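You operate a simulated robot arm through the tools that you are given. There is no shell and no other tool.

Carry out the task below with a simulated robot arm. There is one attempt and no reset: what you move stays moved.

JOB
Put things in order on the top of table 1. At the end: the green filter is in the black basket; the blue filter stands where the beige carton (marked "CLIPS") stood; the beige carton from the top of table 1 stands where the clear bag stood; the white filter stands where the green filter stood; the clear bag from the top of table 1 stands where the white filter stood; whatever was shut is shut again. Leave all else as you found it, and nothing knocked over.

It is judged by the outcome, as a careful person would: the job done as asked, and still so three seconds after it is handed in. It fails if anything else is knocked over, pushed out of place, dropped, spilled or broken.

ROBOT AND FRAMES
A 6-joint arm with a two-finger parallel gripper, fixed in place. Base frame: the origin is on the floor under the middle of its stand, x ahead of it, y to its left, z up; the work surface is at about z = 760. Lengths are in mm, angles in degrees, forces in N, time in s.
With the tool pointing down near the work surface it reaches from about 240 to 640 mm from the base axis. Its first joint turns from -66.0 to 66.0 degrees. Payload 2.7 kg.
Tool frame: the origin (TCP) lies between the finger pads and is the grasp point; the fingertips stand 23 mm ahead of it; z points along the fingers, y is the line along which they close. Largest opening 94 mm; finger width 38, thickness 10; the body of the gripper, 54 by 96 mm, starts 39 mm behind the TCP.
Orientation is that of the tool frame in the base frame, as a unit quaternion [w, x, y, z]. With the fingers straight down and closing along the base's y, the tool's x points along the base's -x, its y along +y and its z along -z.

CONTROLS
- The arm moves only by the tool play_rows. Its argument "moves" is a list of rows, each an object of numbers (a shift or turn left out is 0, a gripper value left out holds the last): "rx", "ry", "rz": the turn, a rotation vector about the base's x, y, z in degrees; "x", "y", "z": the shift along the base's x, y, z in cm; "hand": the gripper command, from -1 (shut) to 1 (fully open), values between in proportion. In form: [{"rx": .., "ry": .., "rz": .., "x": .., "y": .., "z": .., "hand": ..}, ...]. A call has 1 to 20 rows; each row is the pose to reach, as a shift and turn from the pose commanded when the call began. A row lasts 0.2 s, in which the tool goes at most 50 mm and 8.6 degrees; a call with a longer step from one row to the next is refused whole, and so is a gripper value outside its range. A pose out of reach is approached as far as the arm can. The call stops where the force on the tool passes 40 N (or 10 N more than at its start, if that is more) or the arm is blocked; 0.2 s more then pass. Each finger travels about 45 mm/s and halts on what it meets, pressing with about 29 N; the grip force reading is that of the motor and also rises with nothing between the fingers. The clock runs only during rows and for 0.2 s after the last one: add rows that repeat a pose to give the fingers time. The reply holds the time, the measured pose of the TCP, the force on the tool along the base axes, the opening and the grip force, in the units named above and with some noise, with the torque about the TCP (base axes, N m) and any sound that the robot's microphone picked up.
- Cameras (640 x 400 px; columns grow to the right, rows downward): "scene" is fixed at [89.7, -455.4, 1390]; the picture's right is [0.55, -0.84, 0.00], its down [-0.58, -0.38, -0.72] and it looks along [0.60, 0.39, -0.70] (base axes); focal length 332 px, centre (320, 200). "wrist" rides on the gripper at [86, 16, -74] in the tool frame; the picture's right is [-0.18, 0.98, 0.00], its down [-0.58, -0.11, -0.81] and it looks along [-0.79, -0.15, 0.59] (tool axes); focal length 243 px, centre (320, 200). There is no depth. A picture from a camera that has moved, and an enlarged one, comes with that camera's place and axes in the base frame and with its lens.
- snapshot(camera): a new picture of that camera. It takes no simulated time.
- zoom(camera, box): a new picture of the part [left, top, right, bottom] of that camera's present view, enlarged. It takes no simulated time.
- job_done(): hands the job in; it is judged then, once.

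Places have to be worked out from the pictures, the camera data and where the tool is seen. Open the gripper and draw the arm clear of the work before you hand the job in, unless the task says otherwise.

The tools are called after "Call:" as a command line: name --argument value ..., lists and objects as JSON in quotes. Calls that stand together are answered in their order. play_rows: Moves the arm, as the interface text tells. Its arguments: {"type":"object","properties":{"moves":{"type":"array"}},"required":["moves"]} The other tools are called the same way: snapshot (camera) takes a picture; zoom (camera, box) takes an enlarged picture of a part of a camera's view; job_done () hands the job in.

At the start:

```text
t: 0.0
tcp_pos: [327.5, -57.5, 1058.2]
ee_rot: [0.0, -0.001, 1.0, 0.001]
wrist_force: [0.0, -1.2, 1.1]
wrist_torque: [0.0, -0.03, 0.01]
grip_width: 94.0
finger_force: 0.1
```

scene: 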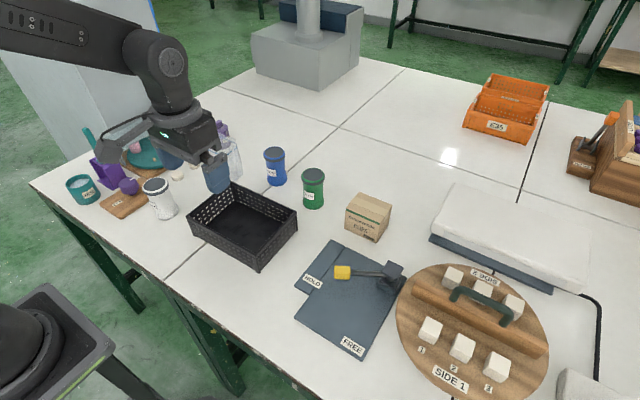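
wrist: 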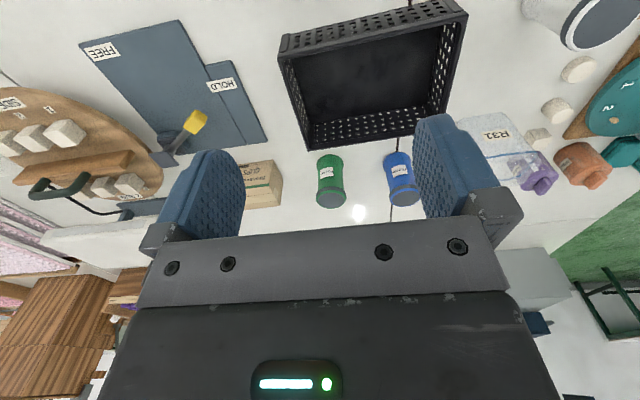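

I'll begin by looking closely at the scene to identify the objects and their places.

Call:
zoom --camera "scene" --box '[50, 110, 250, 235]'

Call:
zoom --camera "scene" --box '[180, 130, 420, 280]'

Call:
zoom --camera "wrist" --box '[400, 0, 640, 200]'

Call:
zoom --camera "scene" --box '[400, 50, 640, 200]'

```text
3.20 times, centred on (150, 172) of scene
camera zoom: at [89.7, -455.4, 1390.0], right [0.55, -0.84, 0.0], down [-0.58, -0.38, -0.72], along [0.6, 0.39, -0.7], focal length 1062 px, centre (864, 288)
```

zoom: 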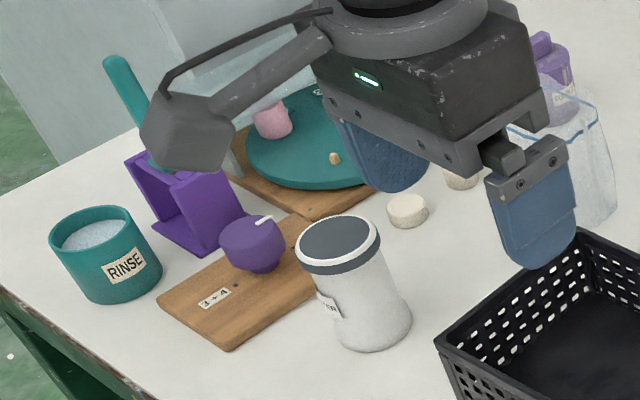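

```text
2.67 times, centred on (300, 205) of scene
camera zoom: at [89.7, -455.4, 1390.0], right [0.55, -0.84, 0.0], down [-0.58, -0.38, -0.72], along [0.6, 0.39, -0.7], focal length 885 px, centre (373, 187)
```

zoom: 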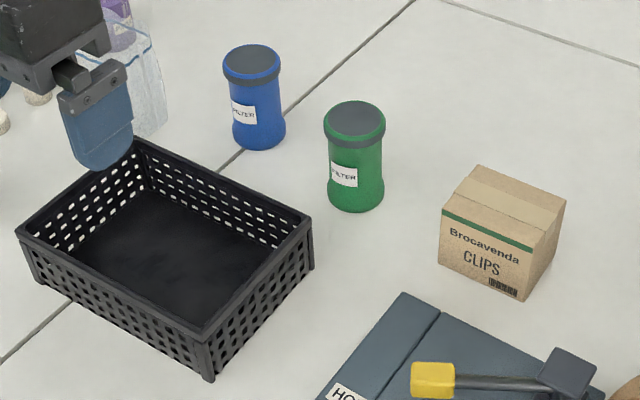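

```text
2.00 times, centred on (520, 100) of wrist
camera zoom: at [242.5, -41.3, 1133.7], right [0.18, 0.98, 0.0], down [0.58, -0.11, 0.81], along [0.79, -0.15, -0.59], focal length 485 px, centre (-80, 400)
```

zoom: 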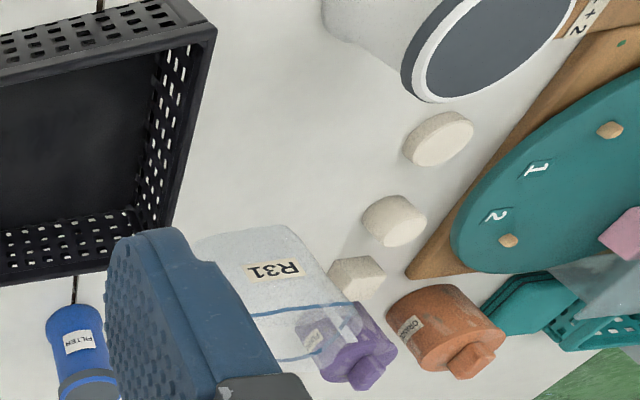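

```text
2.67 times, centred on (520, 125) of scene
camera zoom: at [89.7, -455.4, 1390.0], right [0.55, -0.84, 0.0], down [-0.58, -0.38, -0.72], along [0.6, 0.39, -0.7], focal length 885 px, centre (-213, 400)
```

zoom: 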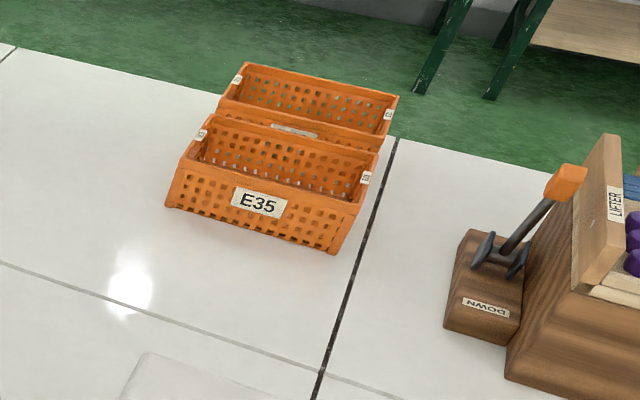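

The pieces are visible; I'll zoom tighter on each one to locate base centres and sizes accurately.

Call:
zoom --camera "scene" --box '[255, 140, 335, 215]'

Call:
zoom --camera "scene" --box '[335, 180, 405, 250]'

Call:
zoom --camera "scene" --box '[130, 110, 260, 230]'

Call:
zoom --camera "wrist" --box '[230, 120, 430, 220]'

Call:
zoom --camera "scene" --box '[280, 230, 640, 400]'

```text
5.33 times, centred on (295, 178) of scene
camera zoom: at [89.7, -455.4, 1390.0], right [0.55, -0.84, 0.0], down [-0.58, -0.38, -0.72], along [0.6, 0.39, -0.7], focal length 1770 px, centre (453, 320)
```

zoom: 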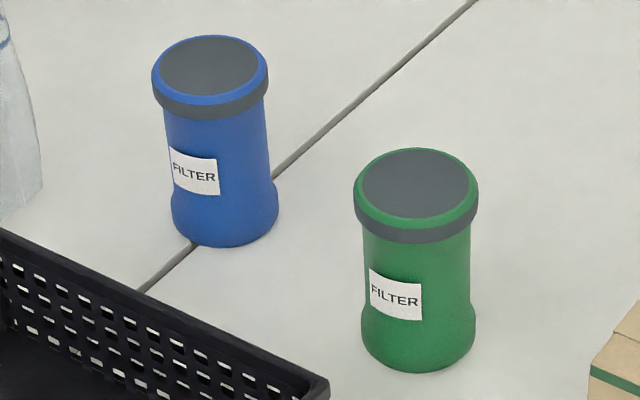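

```text
5.71 times, centred on (370, 215) of scene
camera zoom: at [89.7, -455.4, 1390.0], right [0.55, -0.84, 0.0], down [-0.58, -0.38, -0.72], along [0.6, 0.39, -0.7], focal length 1896 px, centre (34, 114)
```

zoom: 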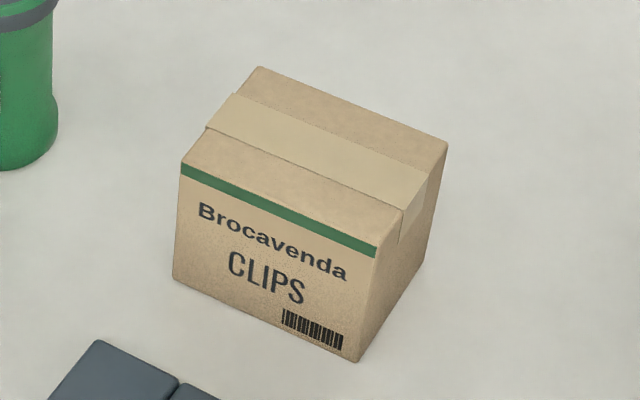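

```text
3.33 times, centred on (195, 170) of scene
camera zoom: at [89.7, -455.4, 1390.0], right [0.55, -0.84, 0.0], down [-0.58, -0.38, -0.72], along [0.6, 0.39, -0.7], focal length 1106 px, centre (737, 300)
```

zoom: 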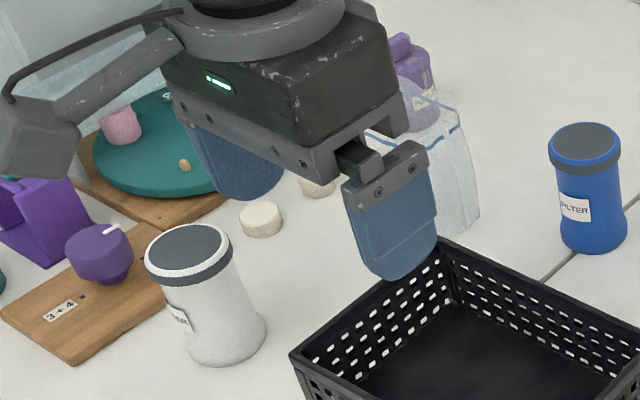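

```text
3.20 times, centred on (330, 170) of wrist
camera zoom: at [242.5, -41.3, 1133.7], right [0.18, 0.98, 0.0], down [0.58, -0.11, 0.81], along [0.79, -0.15, -0.59], focal length 776 px, centre (288, 296)
```

zoom: 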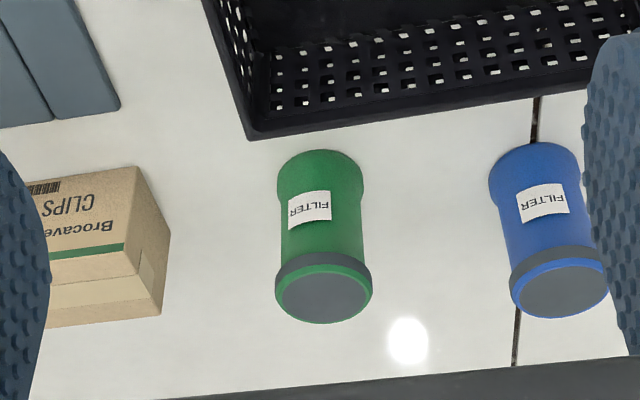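

```text
1.78 times, centred on (460, 315) of scene
camera zoom: at [89.7, -455.4, 1390.0], right [0.55, -0.84, 0.0], down [-0.58, -0.38, -0.72], along [0.6, 0.39, -0.7], focal length 590 px, centre (71, -4)
```

zoom: 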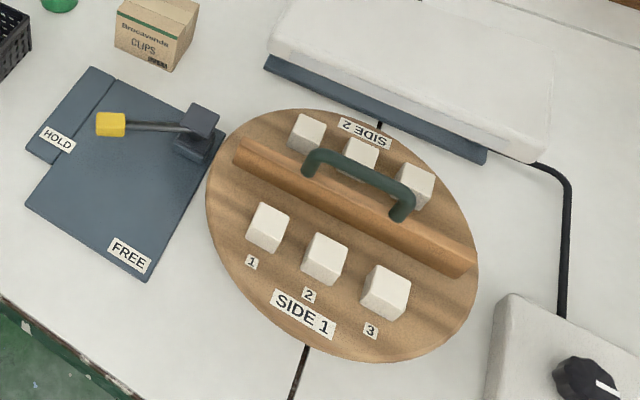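

The filters sit at about green (615,-91) and blue (635,49), with tops near z 858. The carton centre is about (614,-252), 68 x 88 mm and 72 mm high. I'll move above the green filter at a safe height to check reach and uncover the bag for the scene camera.

Call:
play_rows --moves '[{"x": 4.1, "y": -0.5, "z": -1.4, "hand": 1}, {"x": 8.2, "y": -1, "z": -2.8}, {"x": 12.3, "y": -1.5, "z": -4.2}, {"x": 16.4, "y": -2, "z": -5.6}, {"x": 20.5, "y": -2.5, "z": -7}, {"x": 24.6, "y": -2.9, "z": -8.4}, {"x": 28.8, "y": -3.35, "z": -9.8}, {"x": 28.8, "y": -3.35, "z": -9.8}]'

```text
t: 1.8
tcp_pos: [616.7, -91.4, 963.0]
ee_rot: [-0.002, 0.001, 1.0, 0.0]
wrist_force: [0.6, -0.3, 0.3]
wrist_torque: [0.06, 0.03, 0.02]
grip_width: 93.7
finger_force: 0.2
```

The arm reached (617,-91,963), as commanded. Now I'll take fresh pictures to see the bag and check the alignment over the green filter.

Call:
snapshot --camera "wrist"

Call:
snapshot --camera "scene"

Call:
zoom --camera "scene" --box '[130, 90, 290, 230]'

```text
taken
camera wrist: at [530.2, -74.4, 1037.3], right [0.18, 0.98, 0.0], down [0.58, -0.11, 0.81], along [0.79, -0.15, -0.59], focal length 243 px, centre (320, 200)
```

wrist: 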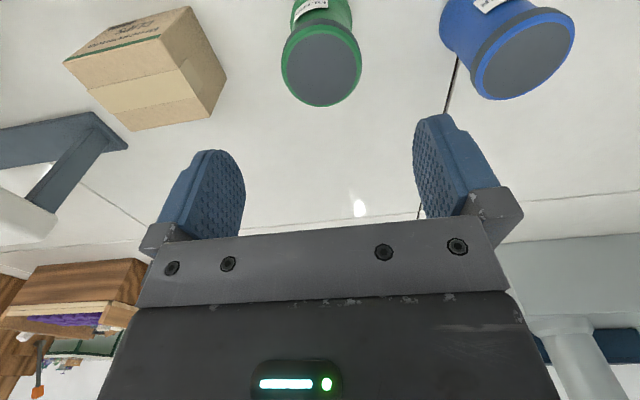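

```text
taken
```

scene: 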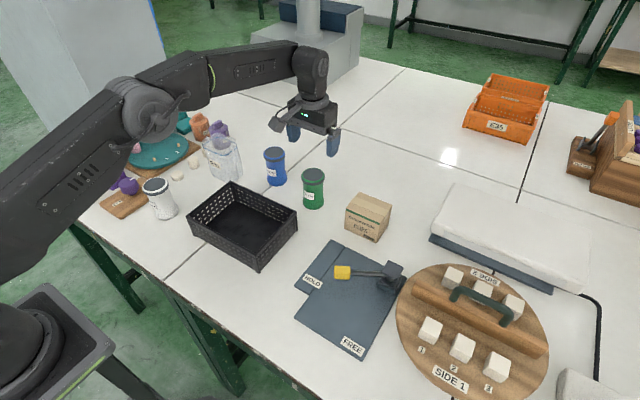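

```text
2.86 times, centred on (210, 160) of scene
camera zoom: at [89.7, -455.4, 1390.0], right [0.55, -0.84, 0.0], down [-0.58, -0.38, -0.72], along [0.6, 0.39, -0.7], focal length 948 px, centre (634, 314)
```

zoom: 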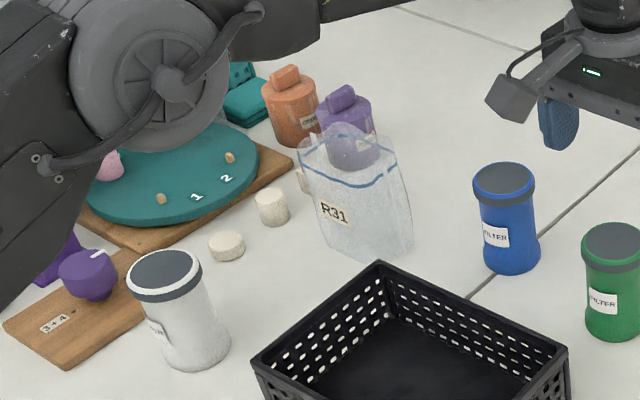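

The bag is now visible, so I'll zoom in on it and on the white filter.

Call:
zoom --camera "scene" --box '[190, 115, 250, 185]'

Call:
zoom --camera "scene" --box '[130, 165, 200, 225]'

Call:
zoom --camera "scene" --box '[180, 170, 310, 280]'

Call:
zoom --camera "scene" --box '[255, 85, 355, 185]'

```text
5.71 times, centred on (220, 150) of scene
camera zoom: at [89.7, -455.4, 1390.0], right [0.55, -0.84, 0.0], down [-0.58, -0.38, -0.72], along [0.6, 0.39, -0.7], focal length 1896 px, centre (891, 486)
```

zoom: 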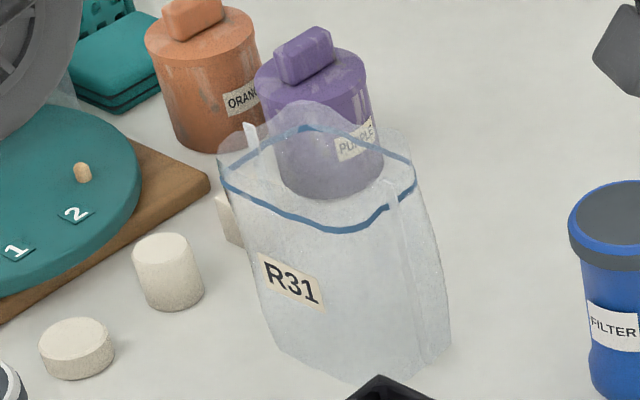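

```text
6.67 times, centred on (165, 195) of scene
camera zoom: at [89.7, -455.4, 1390.0], right [0.55, -0.84, 0.0], down [-0.58, -0.38, -0.72], along [0.6, 0.39, -0.7], focal length 2212 px, centre (1353, 233)
```

zoom: 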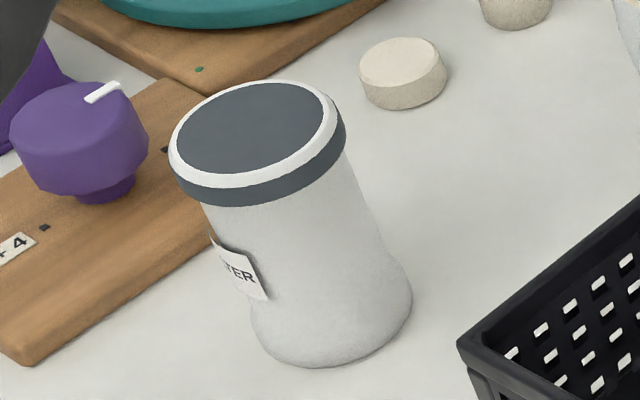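

```text
3.64 times, centred on (245, 225) of scene
camera zoom: at [89.7, -455.4, 1390.0], right [0.55, -0.84, 0.0], down [-0.58, -0.38, -0.72], along [0.6, 0.39, -0.7], focal length 1207 px, centre (593, 109)
```

zoom: 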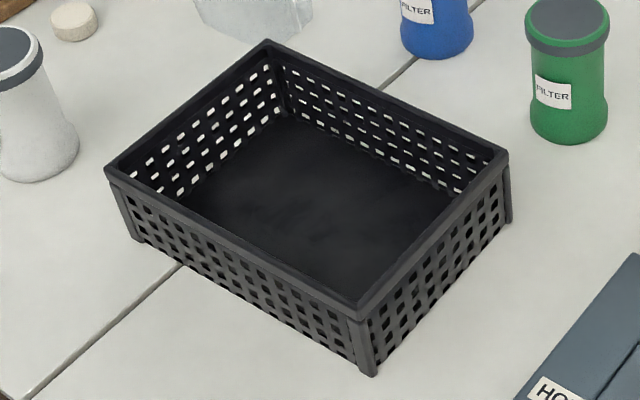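

```text
4.00 times, centred on (305, 135) of scene
camera zoom: at [89.7, -455.4, 1390.0], right [0.55, -0.84, 0.0], down [-0.58, -0.38, -0.72], along [0.6, 0.39, -0.7], focal length 1327 px, centre (380, 460)
```

zoom: 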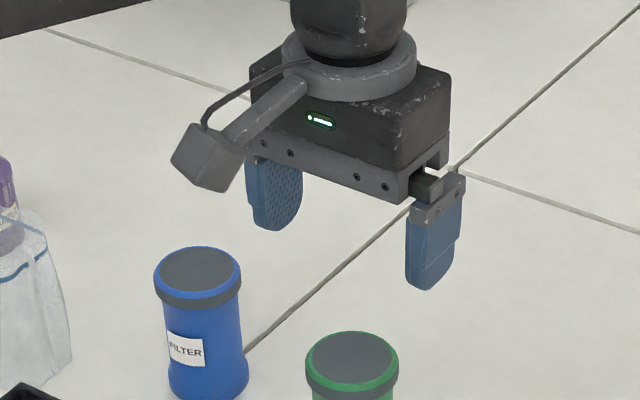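

The green filter lies almost exactly under the tool, at about (613,-90). I'll descend around its waist with the fingers open.

Call:
play_rows --moves '[{"x": -0.1, "y": 0.1, "z": -3}, {"x": -0.2, "y": 0.1, "z": -6}, {"x": -0.2, "y": 0.1, "z": -9}, {"x": -0.2, "y": 0.1, "z": -11.5}, {"x": -0.2, "y": 0.1, "z": -13.5}, {"x": -0.2, "y": 0.1, "z": -14.5}, {"x": -0.2, "y": 0.1, "z": -14.5}]'

Call:
snapshot --camera "wrist"

Call:
zoom --camera "scene" --box '[250, 130, 370, 220]'

```text
t: 3.4
tcp_pos: [617.3, -90.1, 820.7]
ee_rot: [0.005, 0.0, 1.0, -0.001]
wrist_force: [-7.6, 0.5, 31.7]
wrist_torque: [0.2, -0.01, 0.02]
grip_width: 94.1
finger_force: 0.1
```

```text
taken
camera wrist: at [529.8, -73.9, 894.5], right [0.18, 0.98, 0.0], down [0.57, -0.11, 0.81], along [0.8, -0.15, -0.58], focal length 243 px, centre (320, 200)
```

wrist: 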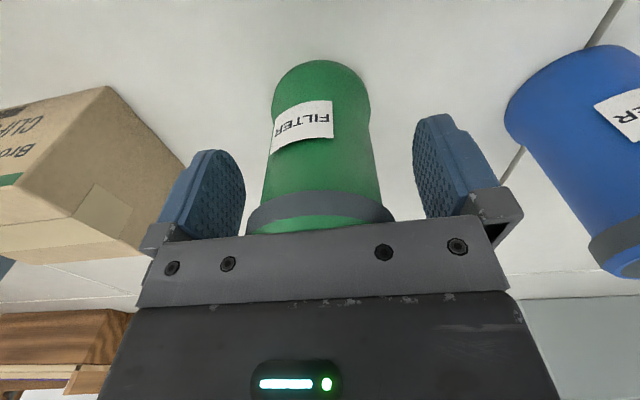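

```text
4.44 times, centred on (310, 175) of scene
camera zoom: at [89.0, -455.3, 1390.1], right [0.55, -0.84, 0.0], down [-0.58, -0.38, -0.72], along [0.6, 0.39, -0.69], focal length 1475 px, centre (364, 311)
```

zoom: 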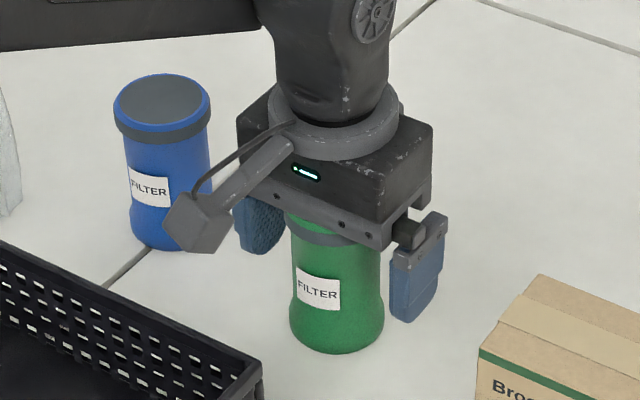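

The gripper body touched the filter's top (31 N upward). I'll raise about 17 mm so there is clearance above the lid.

Call:
play_rows --moves '[{"z": 1.0}, {"z": 1.7}, {"z": 1.7}]'

Call:
zoom --camera "scene" --box '[250, 130, 370, 220]'

```text
t: 4.2
tcp_pos: [613.2, -90.3, 831.5]
ee_rot: [-0.001, 0.001, 1.0, 0.0]
wrist_force: [-1.1, -0.4, -0.7]
wrist_torque: [-0.01, -0.03, -0.02]
grip_width: 94.0
finger_force: 0.1
```

```text
4.44 times, centred on (310, 175) of scene
camera zoom: at [89.7, -455.4, 1390.0], right [0.55, -0.84, 0.0], down [-0.58, -0.38, -0.72], along [0.6, 0.39, -0.7], focal length 1475 px, centre (364, 311)
```

zoom: 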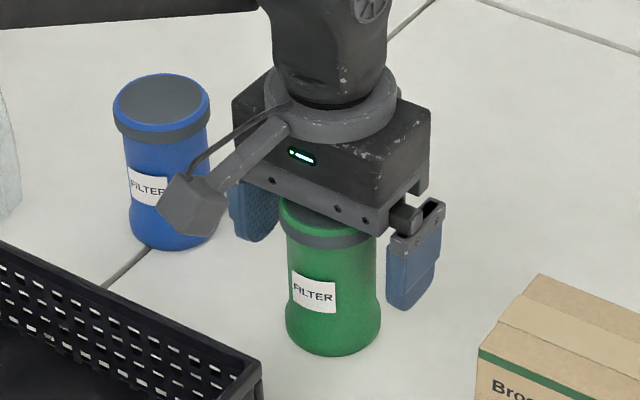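

It's clear now with the filter between the fingers, so I'll close on it.

Call:
play_rows --moves '[{"hand": -1}, {"hand": -1}, {"hand": -1}, {"hand": -1}, {"hand": -1}, {"hand": -1}]'

Call:
zoom --camera "scene" --box '[250, 130, 370, 220]'

```text
t: 5.6
tcp_pos: [612.9, -90.3, 833.5]
ee_rot: [0.0, 0.0, 1.0, 0.0]
wrist_force: [0.1, -0.6, 0.0]
wrist_torque: [0.0, -0.01, -0.02]
grip_width: 56.8
finger_force: 28.8
```

```text
4.44 times, centred on (310, 175) of scene
camera zoom: at [89.7, -455.4, 1390.0], right [0.55, -0.84, 0.0], down [-0.58, -0.38, -0.72], along [0.6, 0.39, -0.7], focal length 1475 px, centre (364, 311)
```

zoom: 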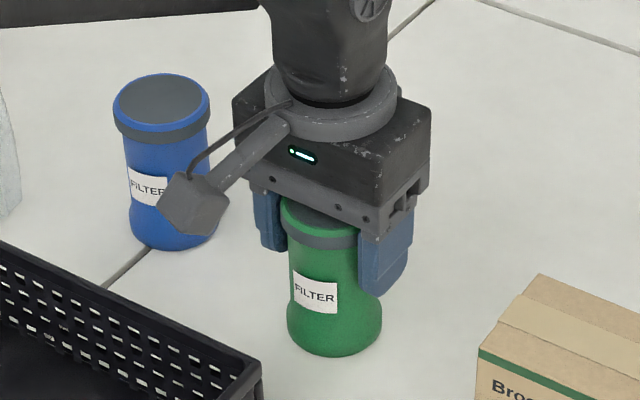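

It holds at 56.8 mm on the lid. I'll lift well above the basket rim (about 836) and carry it over the basket centre, near (434,-15).

Call:
play_rows --moves '[{"z": 2, "hand": -1}, {"z": 5}, {"z": 8.5}, {"z": 11.5}, {"x": -4, "y": 1.6, "z": 11.5}, {"x": -8.5, "y": 3.4, "z": 11.5}, {"x": -13, "y": 5.3, "z": 11.5}, {"x": -16.5, "y": 6.9, "z": 11.5}, {"x": -17.9, "y": 7.5, "z": 11.5}, {"x": -17.9, "y": 7.5, "z": 11.5}]'

Call:
snapshot --camera "scene"

Call:
snapshot --camera "wrist"

```text
t: 7.8
tcp_pos: [435.5, -15.6, 948.0]
ee_rot: [-0.001, 0.0, 1.0, 0.0]
wrist_force: [-0.6, 0.9, -1.2]
wrist_torque: [-0.04, 0.01, 0.01]
grip_width: 56.4
finger_force: 29.1
```

```text
taken
```

scene: 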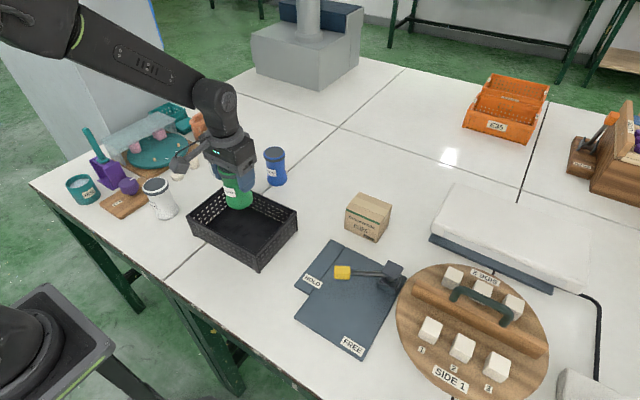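

```text
taken
camera wrist: at [349.8, 1.4, 1022.6], right [0.18, 0.98, 0.0], down [0.58, -0.11, 0.81], along [0.79, -0.15, -0.59], focal length 243 px, centre (320, 200)
```

wrist: 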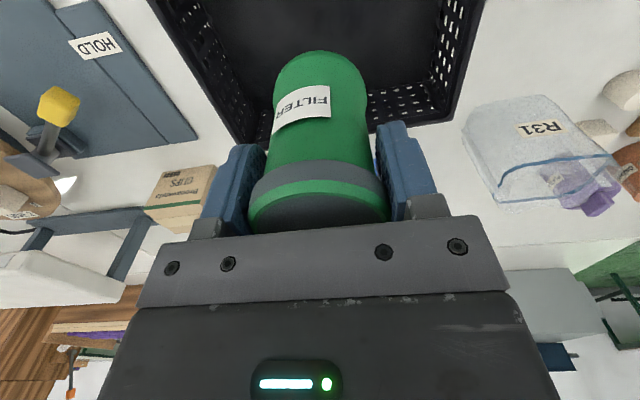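

The filter hangs straight above the basket floor. I'll lower it to just above the floor.

Call:
play_rows --moves '[{"z": -3}, {"z": -6}, {"z": -8.5}, {"z": -10}, {"z": -10.6}, {"z": -10.6}]'

Call:
zoom --camera "scene" --box '[170, 150, 310, 280]'

```text
t: 9.2
tcp_pos: [436.1, -13.8, 841.1]
ee_rot: [0.0, 0.001, 1.0, 0.001]
wrist_force: [-0.1, -0.1, -1.5]
wrist_torque: [0.01, 0.02, 0.0]
grip_width: 57.1
finger_force: 28.8
```

```text
3.08 times, centred on (240, 215) of scene
camera zoom: at [89.7, -455.4, 1390.0], right [0.55, -0.84, 0.0], down [-0.58, -0.38, -0.72], along [0.6, 0.39, -0.7], focal length 1021 px, centre (566, 154)
```

zoom: 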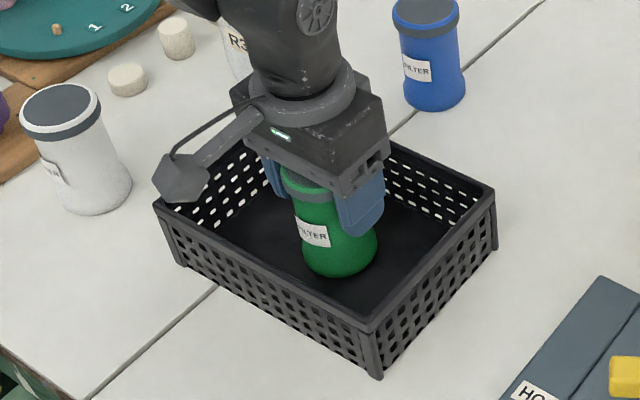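

No contact yet. I'll lower in small steps until a light contact shows.

Call:
play_rows --moves '[{"z": -0.15}, {"z": -0.3}, {"z": -0.45}, {"z": -0.45}]'

```text
t: 10.2
tcp_pos: [435.3, -16.3, 836.8]
ee_rot: [0.0, 0.0, 1.0, 0.0]
wrist_force: [-0.9, -0.1, 1.4]
wrist_torque: [-0.01, 0.08, -0.02]
grip_width: 56.5
finger_force: 29.3
```

Call:
play_rows --moves '[{"z": -0.1}, {"z": -0.2}, {"z": -0.2}]'

```text
t: 11.0
tcp_pos: [437.0, -14.6, 836.0]
ee_rot: [0.003, 0.0, 1.0, -0.001]
wrist_force: [-0.9, -1.8, 19.8]
wrist_torque: [-0.04, 0.01, -0.16]
grip_width: 57.0
finger_force: 28.5
```

Contact is 20 N on the basket floor at about z 836. I'll ease up 1 mm, open, then rise clear.

Call:
play_rows --moves '[{"z": 0.1}, {"z": 0.1, "hand": 0.2}, {"z": 0.1, "hand": 0.6}, {"z": 0.1, "hand": 1}, {"z": 0.1, "hand": 1}, {"z": 0.1, "hand": 1}]'

Call:
zoom --camera "scene" --box '[170, 150, 310, 280]'

Call:
snapshot --camera "wrist"

```text
t: 12.4
tcp_pos: [436.0, -16.1, 836.1]
ee_rot: [0.0, -0.001, 1.0, 0.0]
wrist_force: [0.5, -1.2, 0.2]
wrist_torque: [-0.06, -0.02, 0.0]
grip_width: 94.1
finger_force: 0.1
```

```text
3.08 times, centred on (240, 215) of scene
camera zoom: at [89.7, -455.4, 1390.0], right [0.55, -0.84, 0.0], down [-0.58, -0.38, -0.72], along [0.6, 0.39, -0.7], focal length 1021 px, centre (566, 154)
```

zoom: 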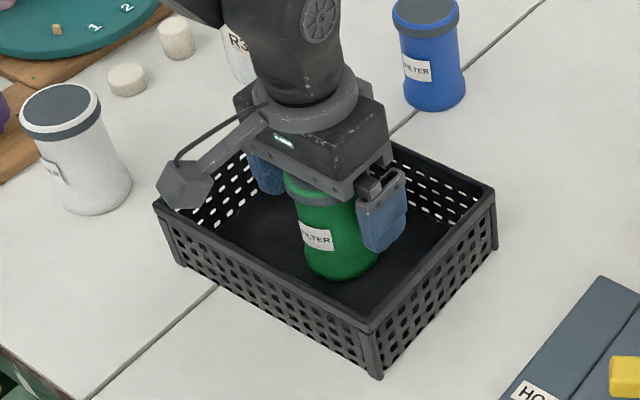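

```text
taken
camera wrist: at [349.7, 1.2, 910.7], right [0.18, 0.98, 0.0], down [0.58, -0.11, 0.81], along [0.79, -0.15, -0.59], focal length 243 px, centre (320, 200)
```

wrist: 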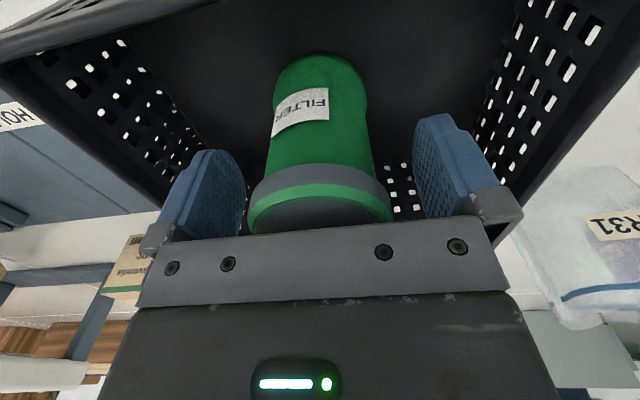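

The green filter stands in the basket. I'll rise clear and go above the white filter near (375,208).

Call:
play_rows --moves '[{"z": 3}, {"z": 6}, {"z": 9.5}, {"z": 12.4}, {"x": -1, "y": 4.5, "z": 12.4}, {"x": -2.5, "y": 9, "z": 12.4}, {"x": -3.8, "y": 13.5, "z": 12.4}, {"x": -5, "y": 18, "z": 12.4}, {"x": -6.1, "y": 22.3, "z": 12.4}, {"x": -6.1, "y": 22.3, "z": 12.4}]'

Call:
snapshot --camera "wrist"

Call:
snapshot --camera "scene"

```text
t: 14.6
tcp_pos: [374.9, 207.0, 960.6]
ee_rot: [0.0, 0.0, 1.0, 0.0]
wrist_force: [0.1, 0.1, 0.0]
wrist_torque: [-0.01, 0.01, 0.03]
grip_width: 94.3
finger_force: 0.1
```

```text
taken
camera wrist: at [288.2, 223.2, 1035.8], right [0.18, 0.98, 0.0], down [0.58, -0.11, 0.81], along [0.79, -0.15, -0.59], focal length 243 px, centre (320, 200)
```

wrist: 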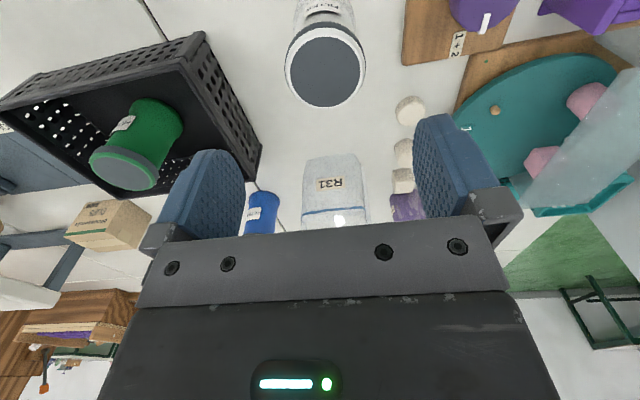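

```text
taken
```

scene: 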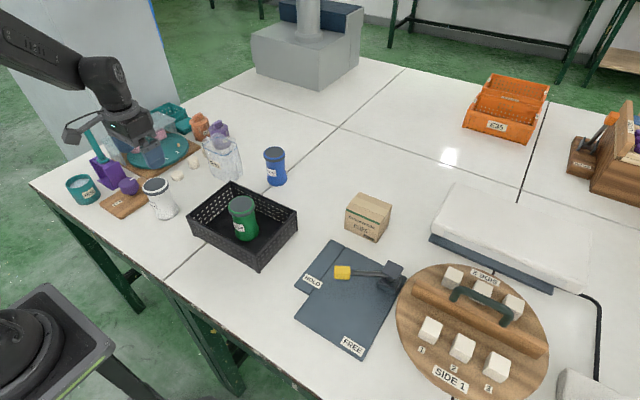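

The green filter is upright in the basket. The white filter's lid centre is at about (373,209.5), so I'll descend over it to z 832 (above its top, with the fingers around the lid).

Call:
play_rows --moves '[{"y": 0.15, "z": -3}, {"y": 0.15, "z": -6}, {"y": 0.15, "z": -9}, {"y": 0.15, "z": -11.5}, {"y": 0.15, "z": -12.7}, {"y": 0.15, "z": -12.7}]'

Call:
snapshot --camera "wrist"

Call:
zoom --camera "scene" --box '[60, 110, 220, 230]'

```text
t: 16.0
tcp_pos: [373.5, 209.3, 834.3]
ee_rot: [0.0, 0.0, 1.0, -0.001]
wrist_force: [0.4, 0.0, 0.4]
wrist_torque: [0.02, 0.03, 0.02]
grip_width: 94.3
finger_force: 0.0
```

```text
taken
camera wrist: at [289.0, 225.4, 908.6], right [0.18, 0.98, 0.0], down [0.58, -0.11, 0.81], along [0.79, -0.15, -0.59], focal length 243 px, centre (320, 200)
```

wrist: 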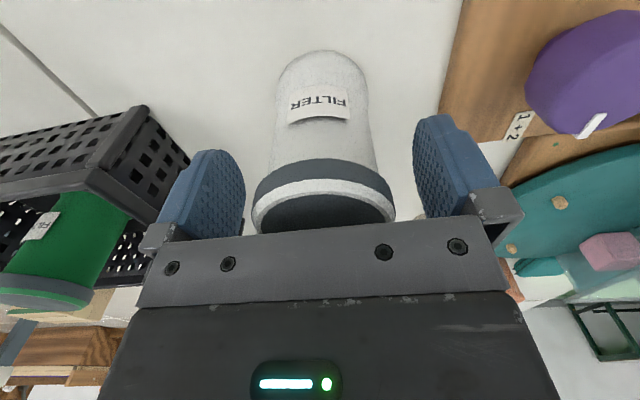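

```text
3.33 times, centred on (140, 170) of scene
camera zoom: at [89.7, -455.4, 1390.0], right [0.55, -0.84, 0.0], down [-0.58, -0.38, -0.72], along [0.6, 0.39, -0.7], focal length 1106 px, centre (920, 300)
```

zoom: 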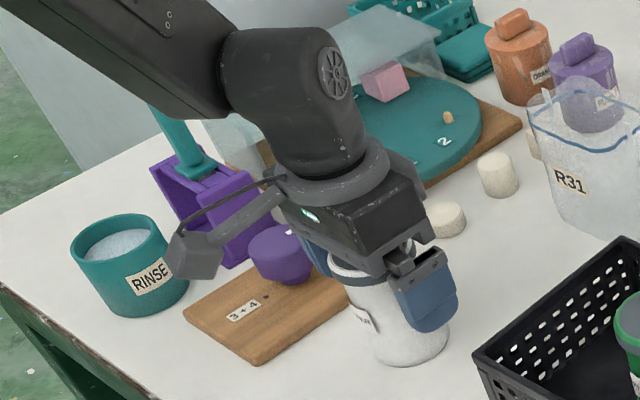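

Well centred. Closing on the white filter.

Call:
play_rows --moves '[{"hand": -1}, {"hand": -1}, {"hand": -1}, {"hand": -1}, {"hand": -1}, {"hand": -1}]'

Call:
snapshot --camera "wrist"

```text
t: 17.4
tcp_pos: [375.2, 207.8, 835.0]
ee_rot: [-0.001, 0.0, 1.0, -0.001]
wrist_force: [0.6, 0.3, 0.7]
wrist_torque: [0.03, -0.04, -0.01]
grip_width: 57.0
finger_force: 29.0
```

```text
taken
camera wrist: at [289.0, 225.4, 908.8], right [0.18, 0.98, 0.0], down [0.58, -0.11, 0.81], along [0.79, -0.15, -0.59], focal length 243 px, centre (320, 200)
```

wrist: 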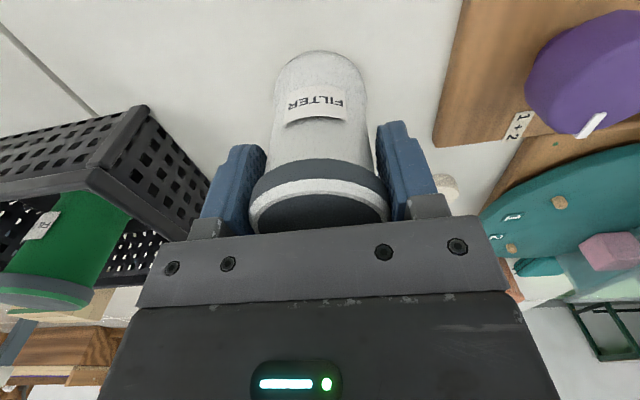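

The white filter is held. I'll lift it to z 960 and carry it to where the green one stood (613.5,-90).

Call:
play_rows --moves '[{"z": 2, "hand": -1}, {"z": 5.5}, {"z": 9.5}, {"z": 12.8}, {"x": 2, "y": -2.5, "z": 12.8}, {"x": 5, "y": -6.2, "z": 12.8}, {"x": 8, "y": -10, "z": 12.8}, {"x": 11, "y": -13.7, "z": 12.8}, {"x": 14, "y": -17.5, "z": 12.8}, {"x": 17, "y": -21.2, "z": 12.8}, {"x": 20, "y": -25, "z": 12.8}, {"x": 22.5, "y": -28.1, "z": 12.8}, {"x": 24, "y": -29.95, "z": 12.8}, {"x": 24, "y": -29.95, "z": 12.8}]'

Call:
snapshot --camera "scene"

Call:
snapshot --camera "wrist"

```text
t: 20.4
tcp_pos: [614.2, -90.7, 961.6]
ee_rot: [0.0, 0.001, 1.0, -0.001]
wrist_force: [0.7, -0.7, -0.9]
wrist_torque: [0.0, 0.0, -0.03]
grip_width: 56.8
finger_force: 28.4
```

```text
taken
```

scene: 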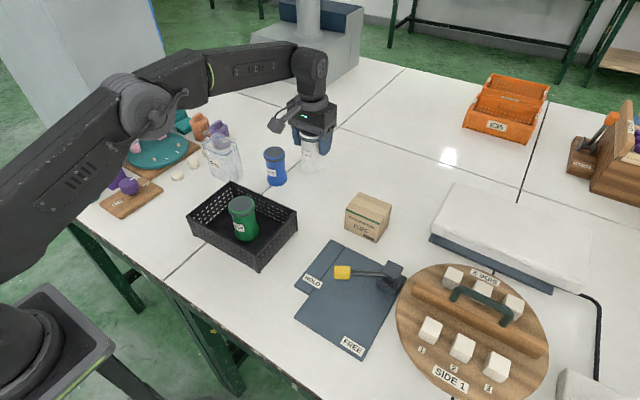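

```text
taken
camera wrist: at [527.8, -74.4, 1036.1], right [0.18, 0.98, 0.0], down [0.58, -0.11, 0.81], along [0.79, -0.15, -0.59], focal length 243 px, centre (320, 200)
```

wrist: 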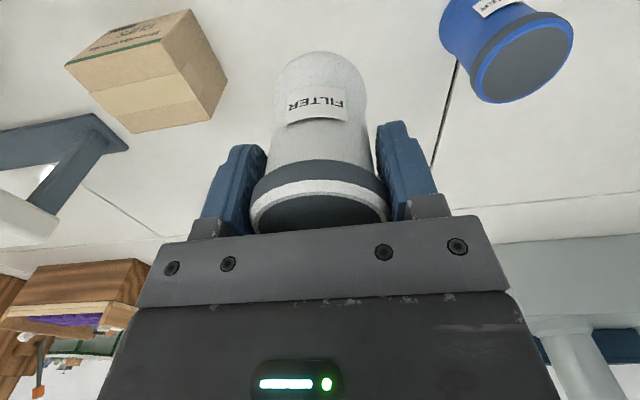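

The white filter is above the vacated spot. I'll lower it to just above the table.

Call:
play_rows --moves '[{"z": -3.5}, {"z": -7}, {"z": -10}, {"z": -11.8}, {"z": -12.4}, {"z": -12.6}, {"z": -12.6}]'

```text
t: 22.0
tcp_pos: [614.3, -90.9, 835.0]
ee_rot: [0.0, 0.001, 1.0, 0.0]
wrist_force: [0.2, -0.2, -2.1]
wrist_torque: [-0.01, -0.01, 0.01]
grip_width: 57.2
finger_force: 28.4
```

Call:
play_rows --moves '[{"z": -0.1}, {"z": -0.2}, {"z": -0.2}]'

Call:
zoom --camera "scene" --box '[250, 130, 370, 220]'

```text
t: 22.8
tcp_pos: [615.5, -90.7, 834.4]
ee_rot: [0.0, 0.0, 1.0, 0.0]
wrist_force: [-1.4, 0.2, 3.9]
wrist_torque: [0.07, 0.13, 0.0]
grip_width: 57.1
finger_force: 29.1
```

```text
4.44 times, centred on (310, 175) of scene
camera zoom: at [89.6, -455.4, 1390.0], right [0.55, -0.84, 0.0], down [-0.58, -0.38, -0.72], along [0.6, 0.39, -0.7], focal length 1475 px, centre (364, 311)
```

zoom: 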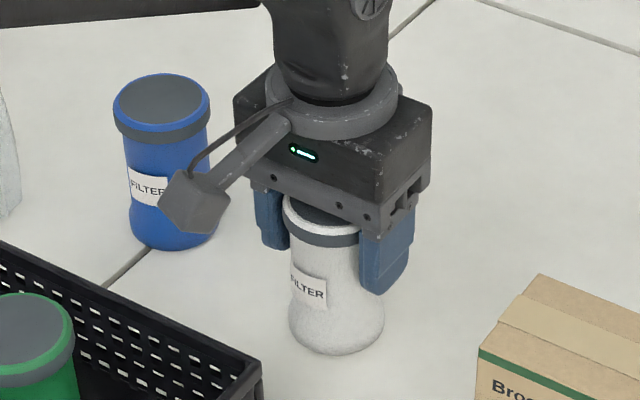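

Light contact (4 N) and the position matches where the green one stood within about 2 mm. I'll release and rise.

Call:
play_rows --moves '[{"hand": -0.2}, {"hand": 0.2}, {"hand": 0.6}, {"hand": 1}, {"hand": 1}, {"hand": 1}, {"z": 3, "hand": 1}, {"z": 7}, {"z": 11}, {"z": 13}, {"z": 13}]'

Call:
zoom --camera "scene" --box '[250, 130, 370, 220]'

Call:
zoom --camera "scene" --box '[190, 115, 250, 185]'

```text
t: 25.2
tcp_pos: [613.0, -90.9, 964.5]
ee_rot: [0.0, 0.0, 1.0, 0.0]
wrist_force: [0.4, -0.1, -0.6]
wrist_torque: [0.01, 0.0, 0.0]
grip_width: 94.2
finger_force: 0.0
```

```text
4.44 times, centred on (310, 175) of scene
camera zoom: at [89.7, -455.4, 1390.0], right [0.55, -0.84, 0.0], down [-0.58, -0.38, -0.72], along [0.6, 0.39, -0.7], focal length 1475 px, centre (364, 311)
```

zoom: 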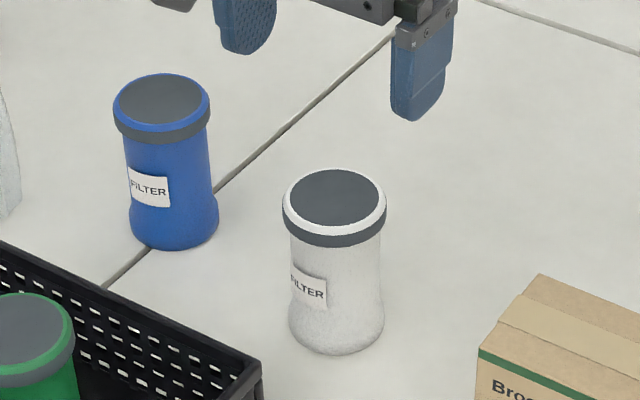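

```text
5.71 times, centred on (220, 150) of scene
camera zoom: at [89.7, -455.4, 1390.0], right [0.55, -0.84, 0.0], down [-0.58, -0.38, -0.72], along [0.6, 0.39, -0.7], focal length 1896 px, centre (891, 486)
```

zoom: 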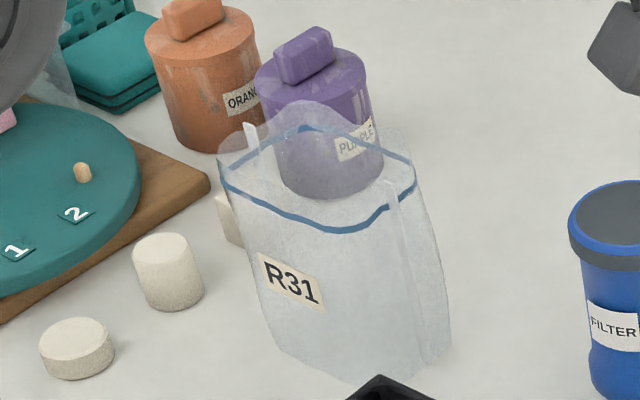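

The white filter stands at green's old spot. Next I'll move back from the bag to view it with the wrist camera before grasping.

Call:
play_rows --moves '[{"x": -2, "y": 4, "z": 1}, {"x": -4, "y": 8, "z": 2}, {"x": -6, "y": 12, "z": 3}, {"x": -8, "y": 16, "z": 4}, {"x": -10, "y": 20, "z": 5}, {"x": -12, "y": 24, "z": 5}, {"x": -13.4, "y": 27.7, "z": 5}, {"x": -13.4, "y": 27.7, "z": 5}]'

Call:
snapshot --camera "wrist"

Call:
zoom --camera "wrist" --box '[240, 20, 420, 220]'

```text
t: 27.0
tcp_pos: [477.9, 186.5, 1012.9]
ee_rot: [0.0, 0.0, 1.0, 0.0]
wrist_force: [0.2, 0.9, -0.2]
wrist_torque: [0.02, 0.01, 0.02]
grip_width: 94.0
finger_force: 0.0
```

```text
taken
camera wrist: at [392.0, 203.6, 1088.4], right [0.18, 0.98, 0.0], down [0.58, -0.11, 0.81], along [0.79, -0.15, -0.59], focal length 243 px, centre (320, 200)
```

wrist: 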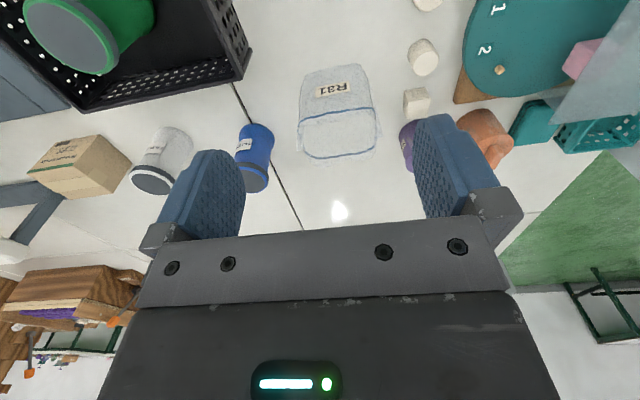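

```text
2.00 times, centred on (330, 120) of wrist
camera zoom: at [392.0, 203.6, 1088.4], right [0.18, 0.98, 0.0], down [0.58, -0.11, 0.81], along [0.79, -0.15, -0.59], focal length 485 px, centre (300, 360)
```

zoom: 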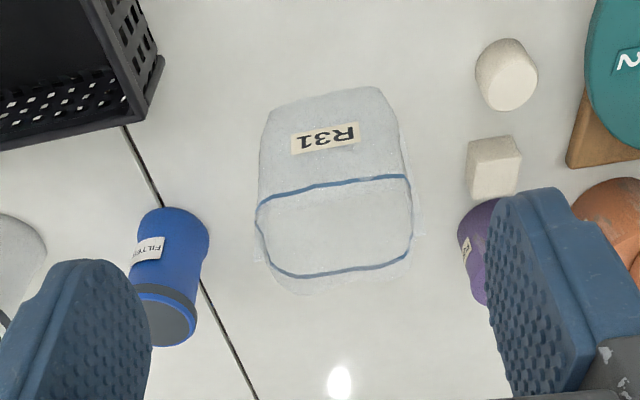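

Triangulating from both cameras, the bag spans x 549–614 and y 148–234, with its zip at z≈856 and flaps to about 875. Its 62 mm depth fits the gripper, so I'll turn the gripper 90° to close along x and move above it at a safe height.

Call:
play_rows --moves '[{"rz": 8, "x": 0.6}, {"rz": 16, "x": 1.6}, {"rz": 24, "x": 2.6}, {"rz": 32, "x": 3.5}, {"rz": 40, "x": 4.4}, {"rz": 48, "x": 5.3}, {"rz": 56, "x": 6.2}, {"rz": 64, "x": 7.1}, {"rz": 72, "x": 8}, {"rz": 80, "x": 9}, {"rz": 87, "x": 9.8}, {"rz": 90, "x": 10.1, "y": 0.3}, {"rz": 90, "x": 10.1, "y": 0.3}]'

Call:
snapshot --camera "wrist"

Call:
snapshot --camera "scene"

```text
t: 29.8
tcp_pos: [581.7, 188.2, 1013.3]
ee_rot: [0.0, 0.708, -0.706, 0.0]
wrist_force: [-0.5, -0.8, 0.7]
wrist_torque: [0.01, 0.0, 0.01]
grip_width: 93.9
finger_force: 0.1
```

```text
taken
camera wrist: at [566.3, 103.0, 1088.0], right [-0.98, 0.18, 0.0], down [0.11, 0.58, 0.81], along [0.15, 0.79, -0.59], focal length 243 px, centre (320, 200)
```

wrist: 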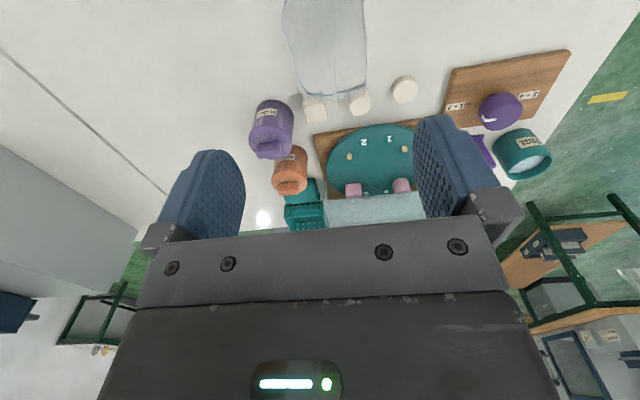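

```text
taken
```

scene: 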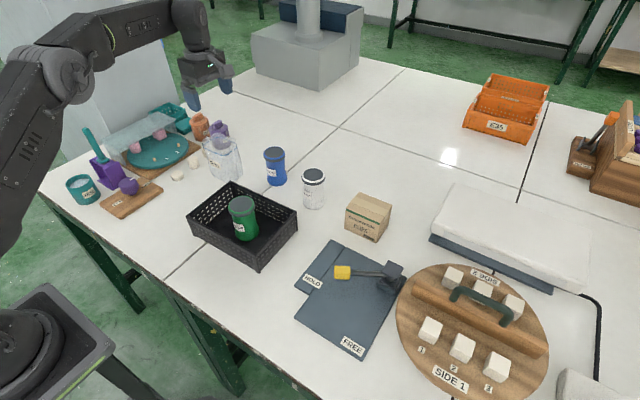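

The 90° turn works. I'll back off in y briefly to view the bag's side profile.

Call:
play_rows --moves '[{"y": -4}, {"y": -8}, {"y": -12}, {"y": -12}]'

Call:
zoom --camera "wrist" --box '[220, 20, 440, 200]'

```text
t: 30.8
tcp_pos: [582.2, 67.5, 1015.0]
ee_rot: [0.001, 0.707, -0.707, 0.0]
wrist_force: [-0.4, -0.7, -0.9]
wrist_torque: [-0.03, 0.0, 0.04]
grip_width: 94.1
finger_force: 0.1
```

```text
2.22 times, centred on (330, 110) of wrist
camera zoom: at [567.2, -17.4, 1090.5], right [-0.98, 0.18, 0.0], down [0.11, 0.58, 0.81], along [0.15, 0.79, -0.59], focal length 539 px, centre (298, 400)
```

zoom: 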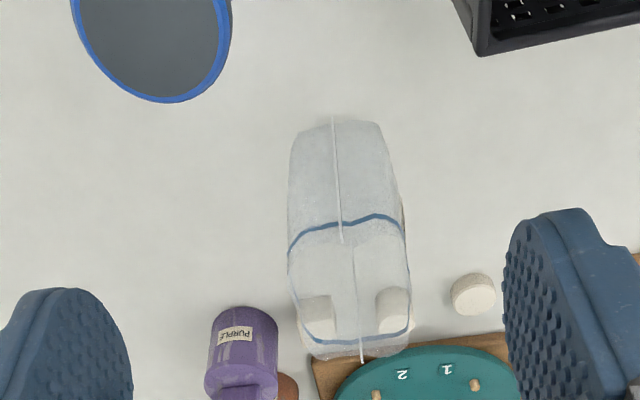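

The bag's base spans x 547–600 and y 154–229, so its centre is about (574–577,191). I'll go above it and start down, stopping at z 900 to check.

Call:
play_rows --moves '[{"x": -0.1, "y": 4, "z": -1}, {"x": -0.2, "y": 8, "z": -3}, {"x": -0.35, "y": 12, "z": -5}, {"x": -0.35, "y": 12.1, "z": -8}, {"x": -0.35, "y": 12.1, "z": -11}, {"x": -0.35, "y": 12.1, "z": -11}]'

Call:
snapshot --camera "wrist"

Call:
zoom --camera "scene" --box '[170, 70, 290, 190]'

```text
t: 32.2
tcp_pos: [579.9, 188.8, 904.0]
ee_rot: [-0.001, 0.707, -0.707, 0.0]
wrist_force: [0.1, -0.3, -0.2]
wrist_torque: [0.0, 0.06, 0.0]
grip_width: 94.2
finger_force: 0.1
```

```text
taken
camera wrist: at [564.1, 104.4, 978.6], right [-0.98, 0.18, 0.0], down [0.11, 0.58, 0.81], along [0.15, 0.79, -0.59], focal length 243 px, centre (320, 200)
```

wrist: 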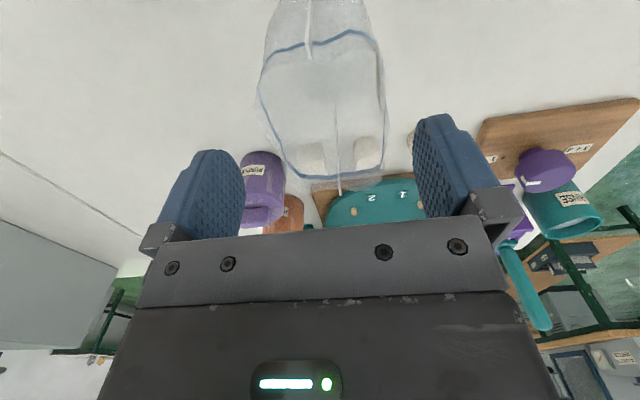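

```text
3.33 times, centred on (230, 130) of scene
camera zoom: at [89.7, -455.4, 1390.0], right [0.55, -0.84, 0.0], down [-0.58, -0.38, -0.72], along [0.6, 0.39, -0.7], focal length 1106 px, centre (620, 433)
```

zoom: 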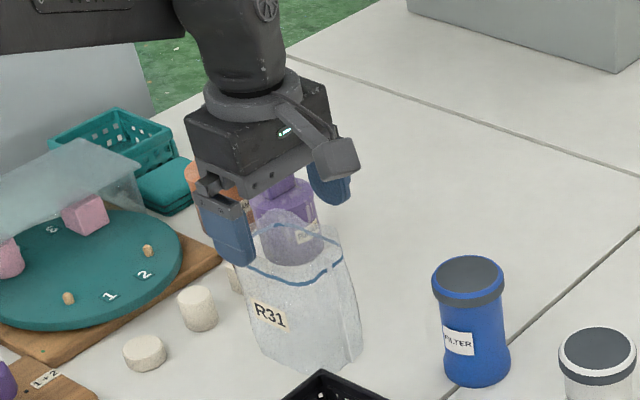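

The bag is centred between the fingers (within about 2 mm). I'll descend to z≈846, keeping the gripper body above the flaps.

Call:
play_rows --moves '[{"z": -2}, {"z": -3.5}, {"z": -4.6}, {"z": -5.4}, {"z": -5.4}]'

Call:
snapshot --camera "wrist"

Call:
zoom --camera "scene" --box '[170, 90, 270, 190]'

```text
t: 33.4
tcp_pos: [578.7, 190.4, 849.8]
ee_rot: [0.001, 0.708, -0.707, 0.0]
wrist_force: [-0.5, 0.0, 0.2]
wrist_torque: [0.01, -0.02, -0.01]
grip_width: 93.9
finger_force: 0.2
```

```text
taken
camera wrist: at [563.4, 105.1, 924.0], right [-0.98, 0.18, 0.0], down [0.11, 0.58, 0.81], along [0.15, 0.79, -0.59], focal length 243 px, centre (320, 200)
```

wrist: 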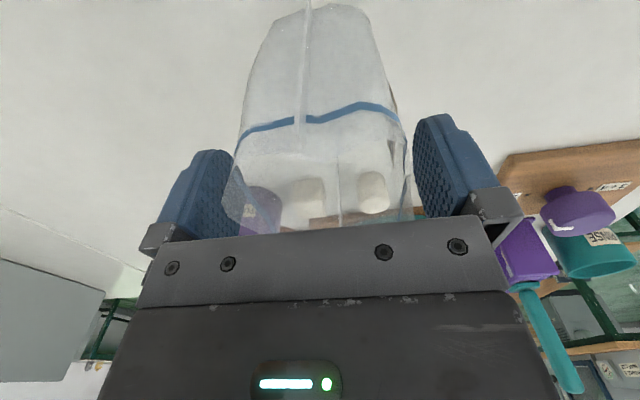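

```text
4.00 times, centred on (220, 140) of scene
camera zoom: at [89.7, -455.4, 1390.0], right [0.55, -0.84, 0.0], down [-0.58, -0.38, -0.72], along [0.6, 0.39, -0.7], focal length 1327 px, centre (720, 440)
```

zoom: 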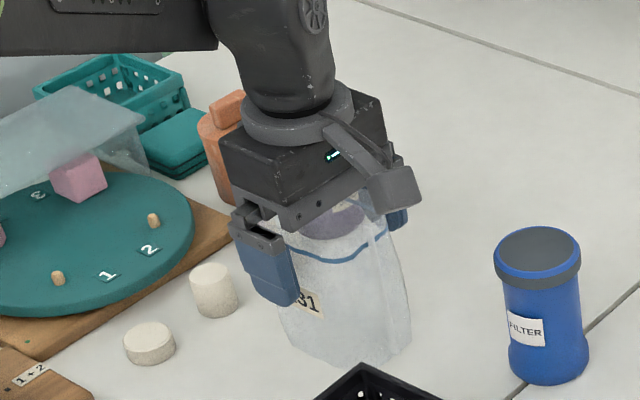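

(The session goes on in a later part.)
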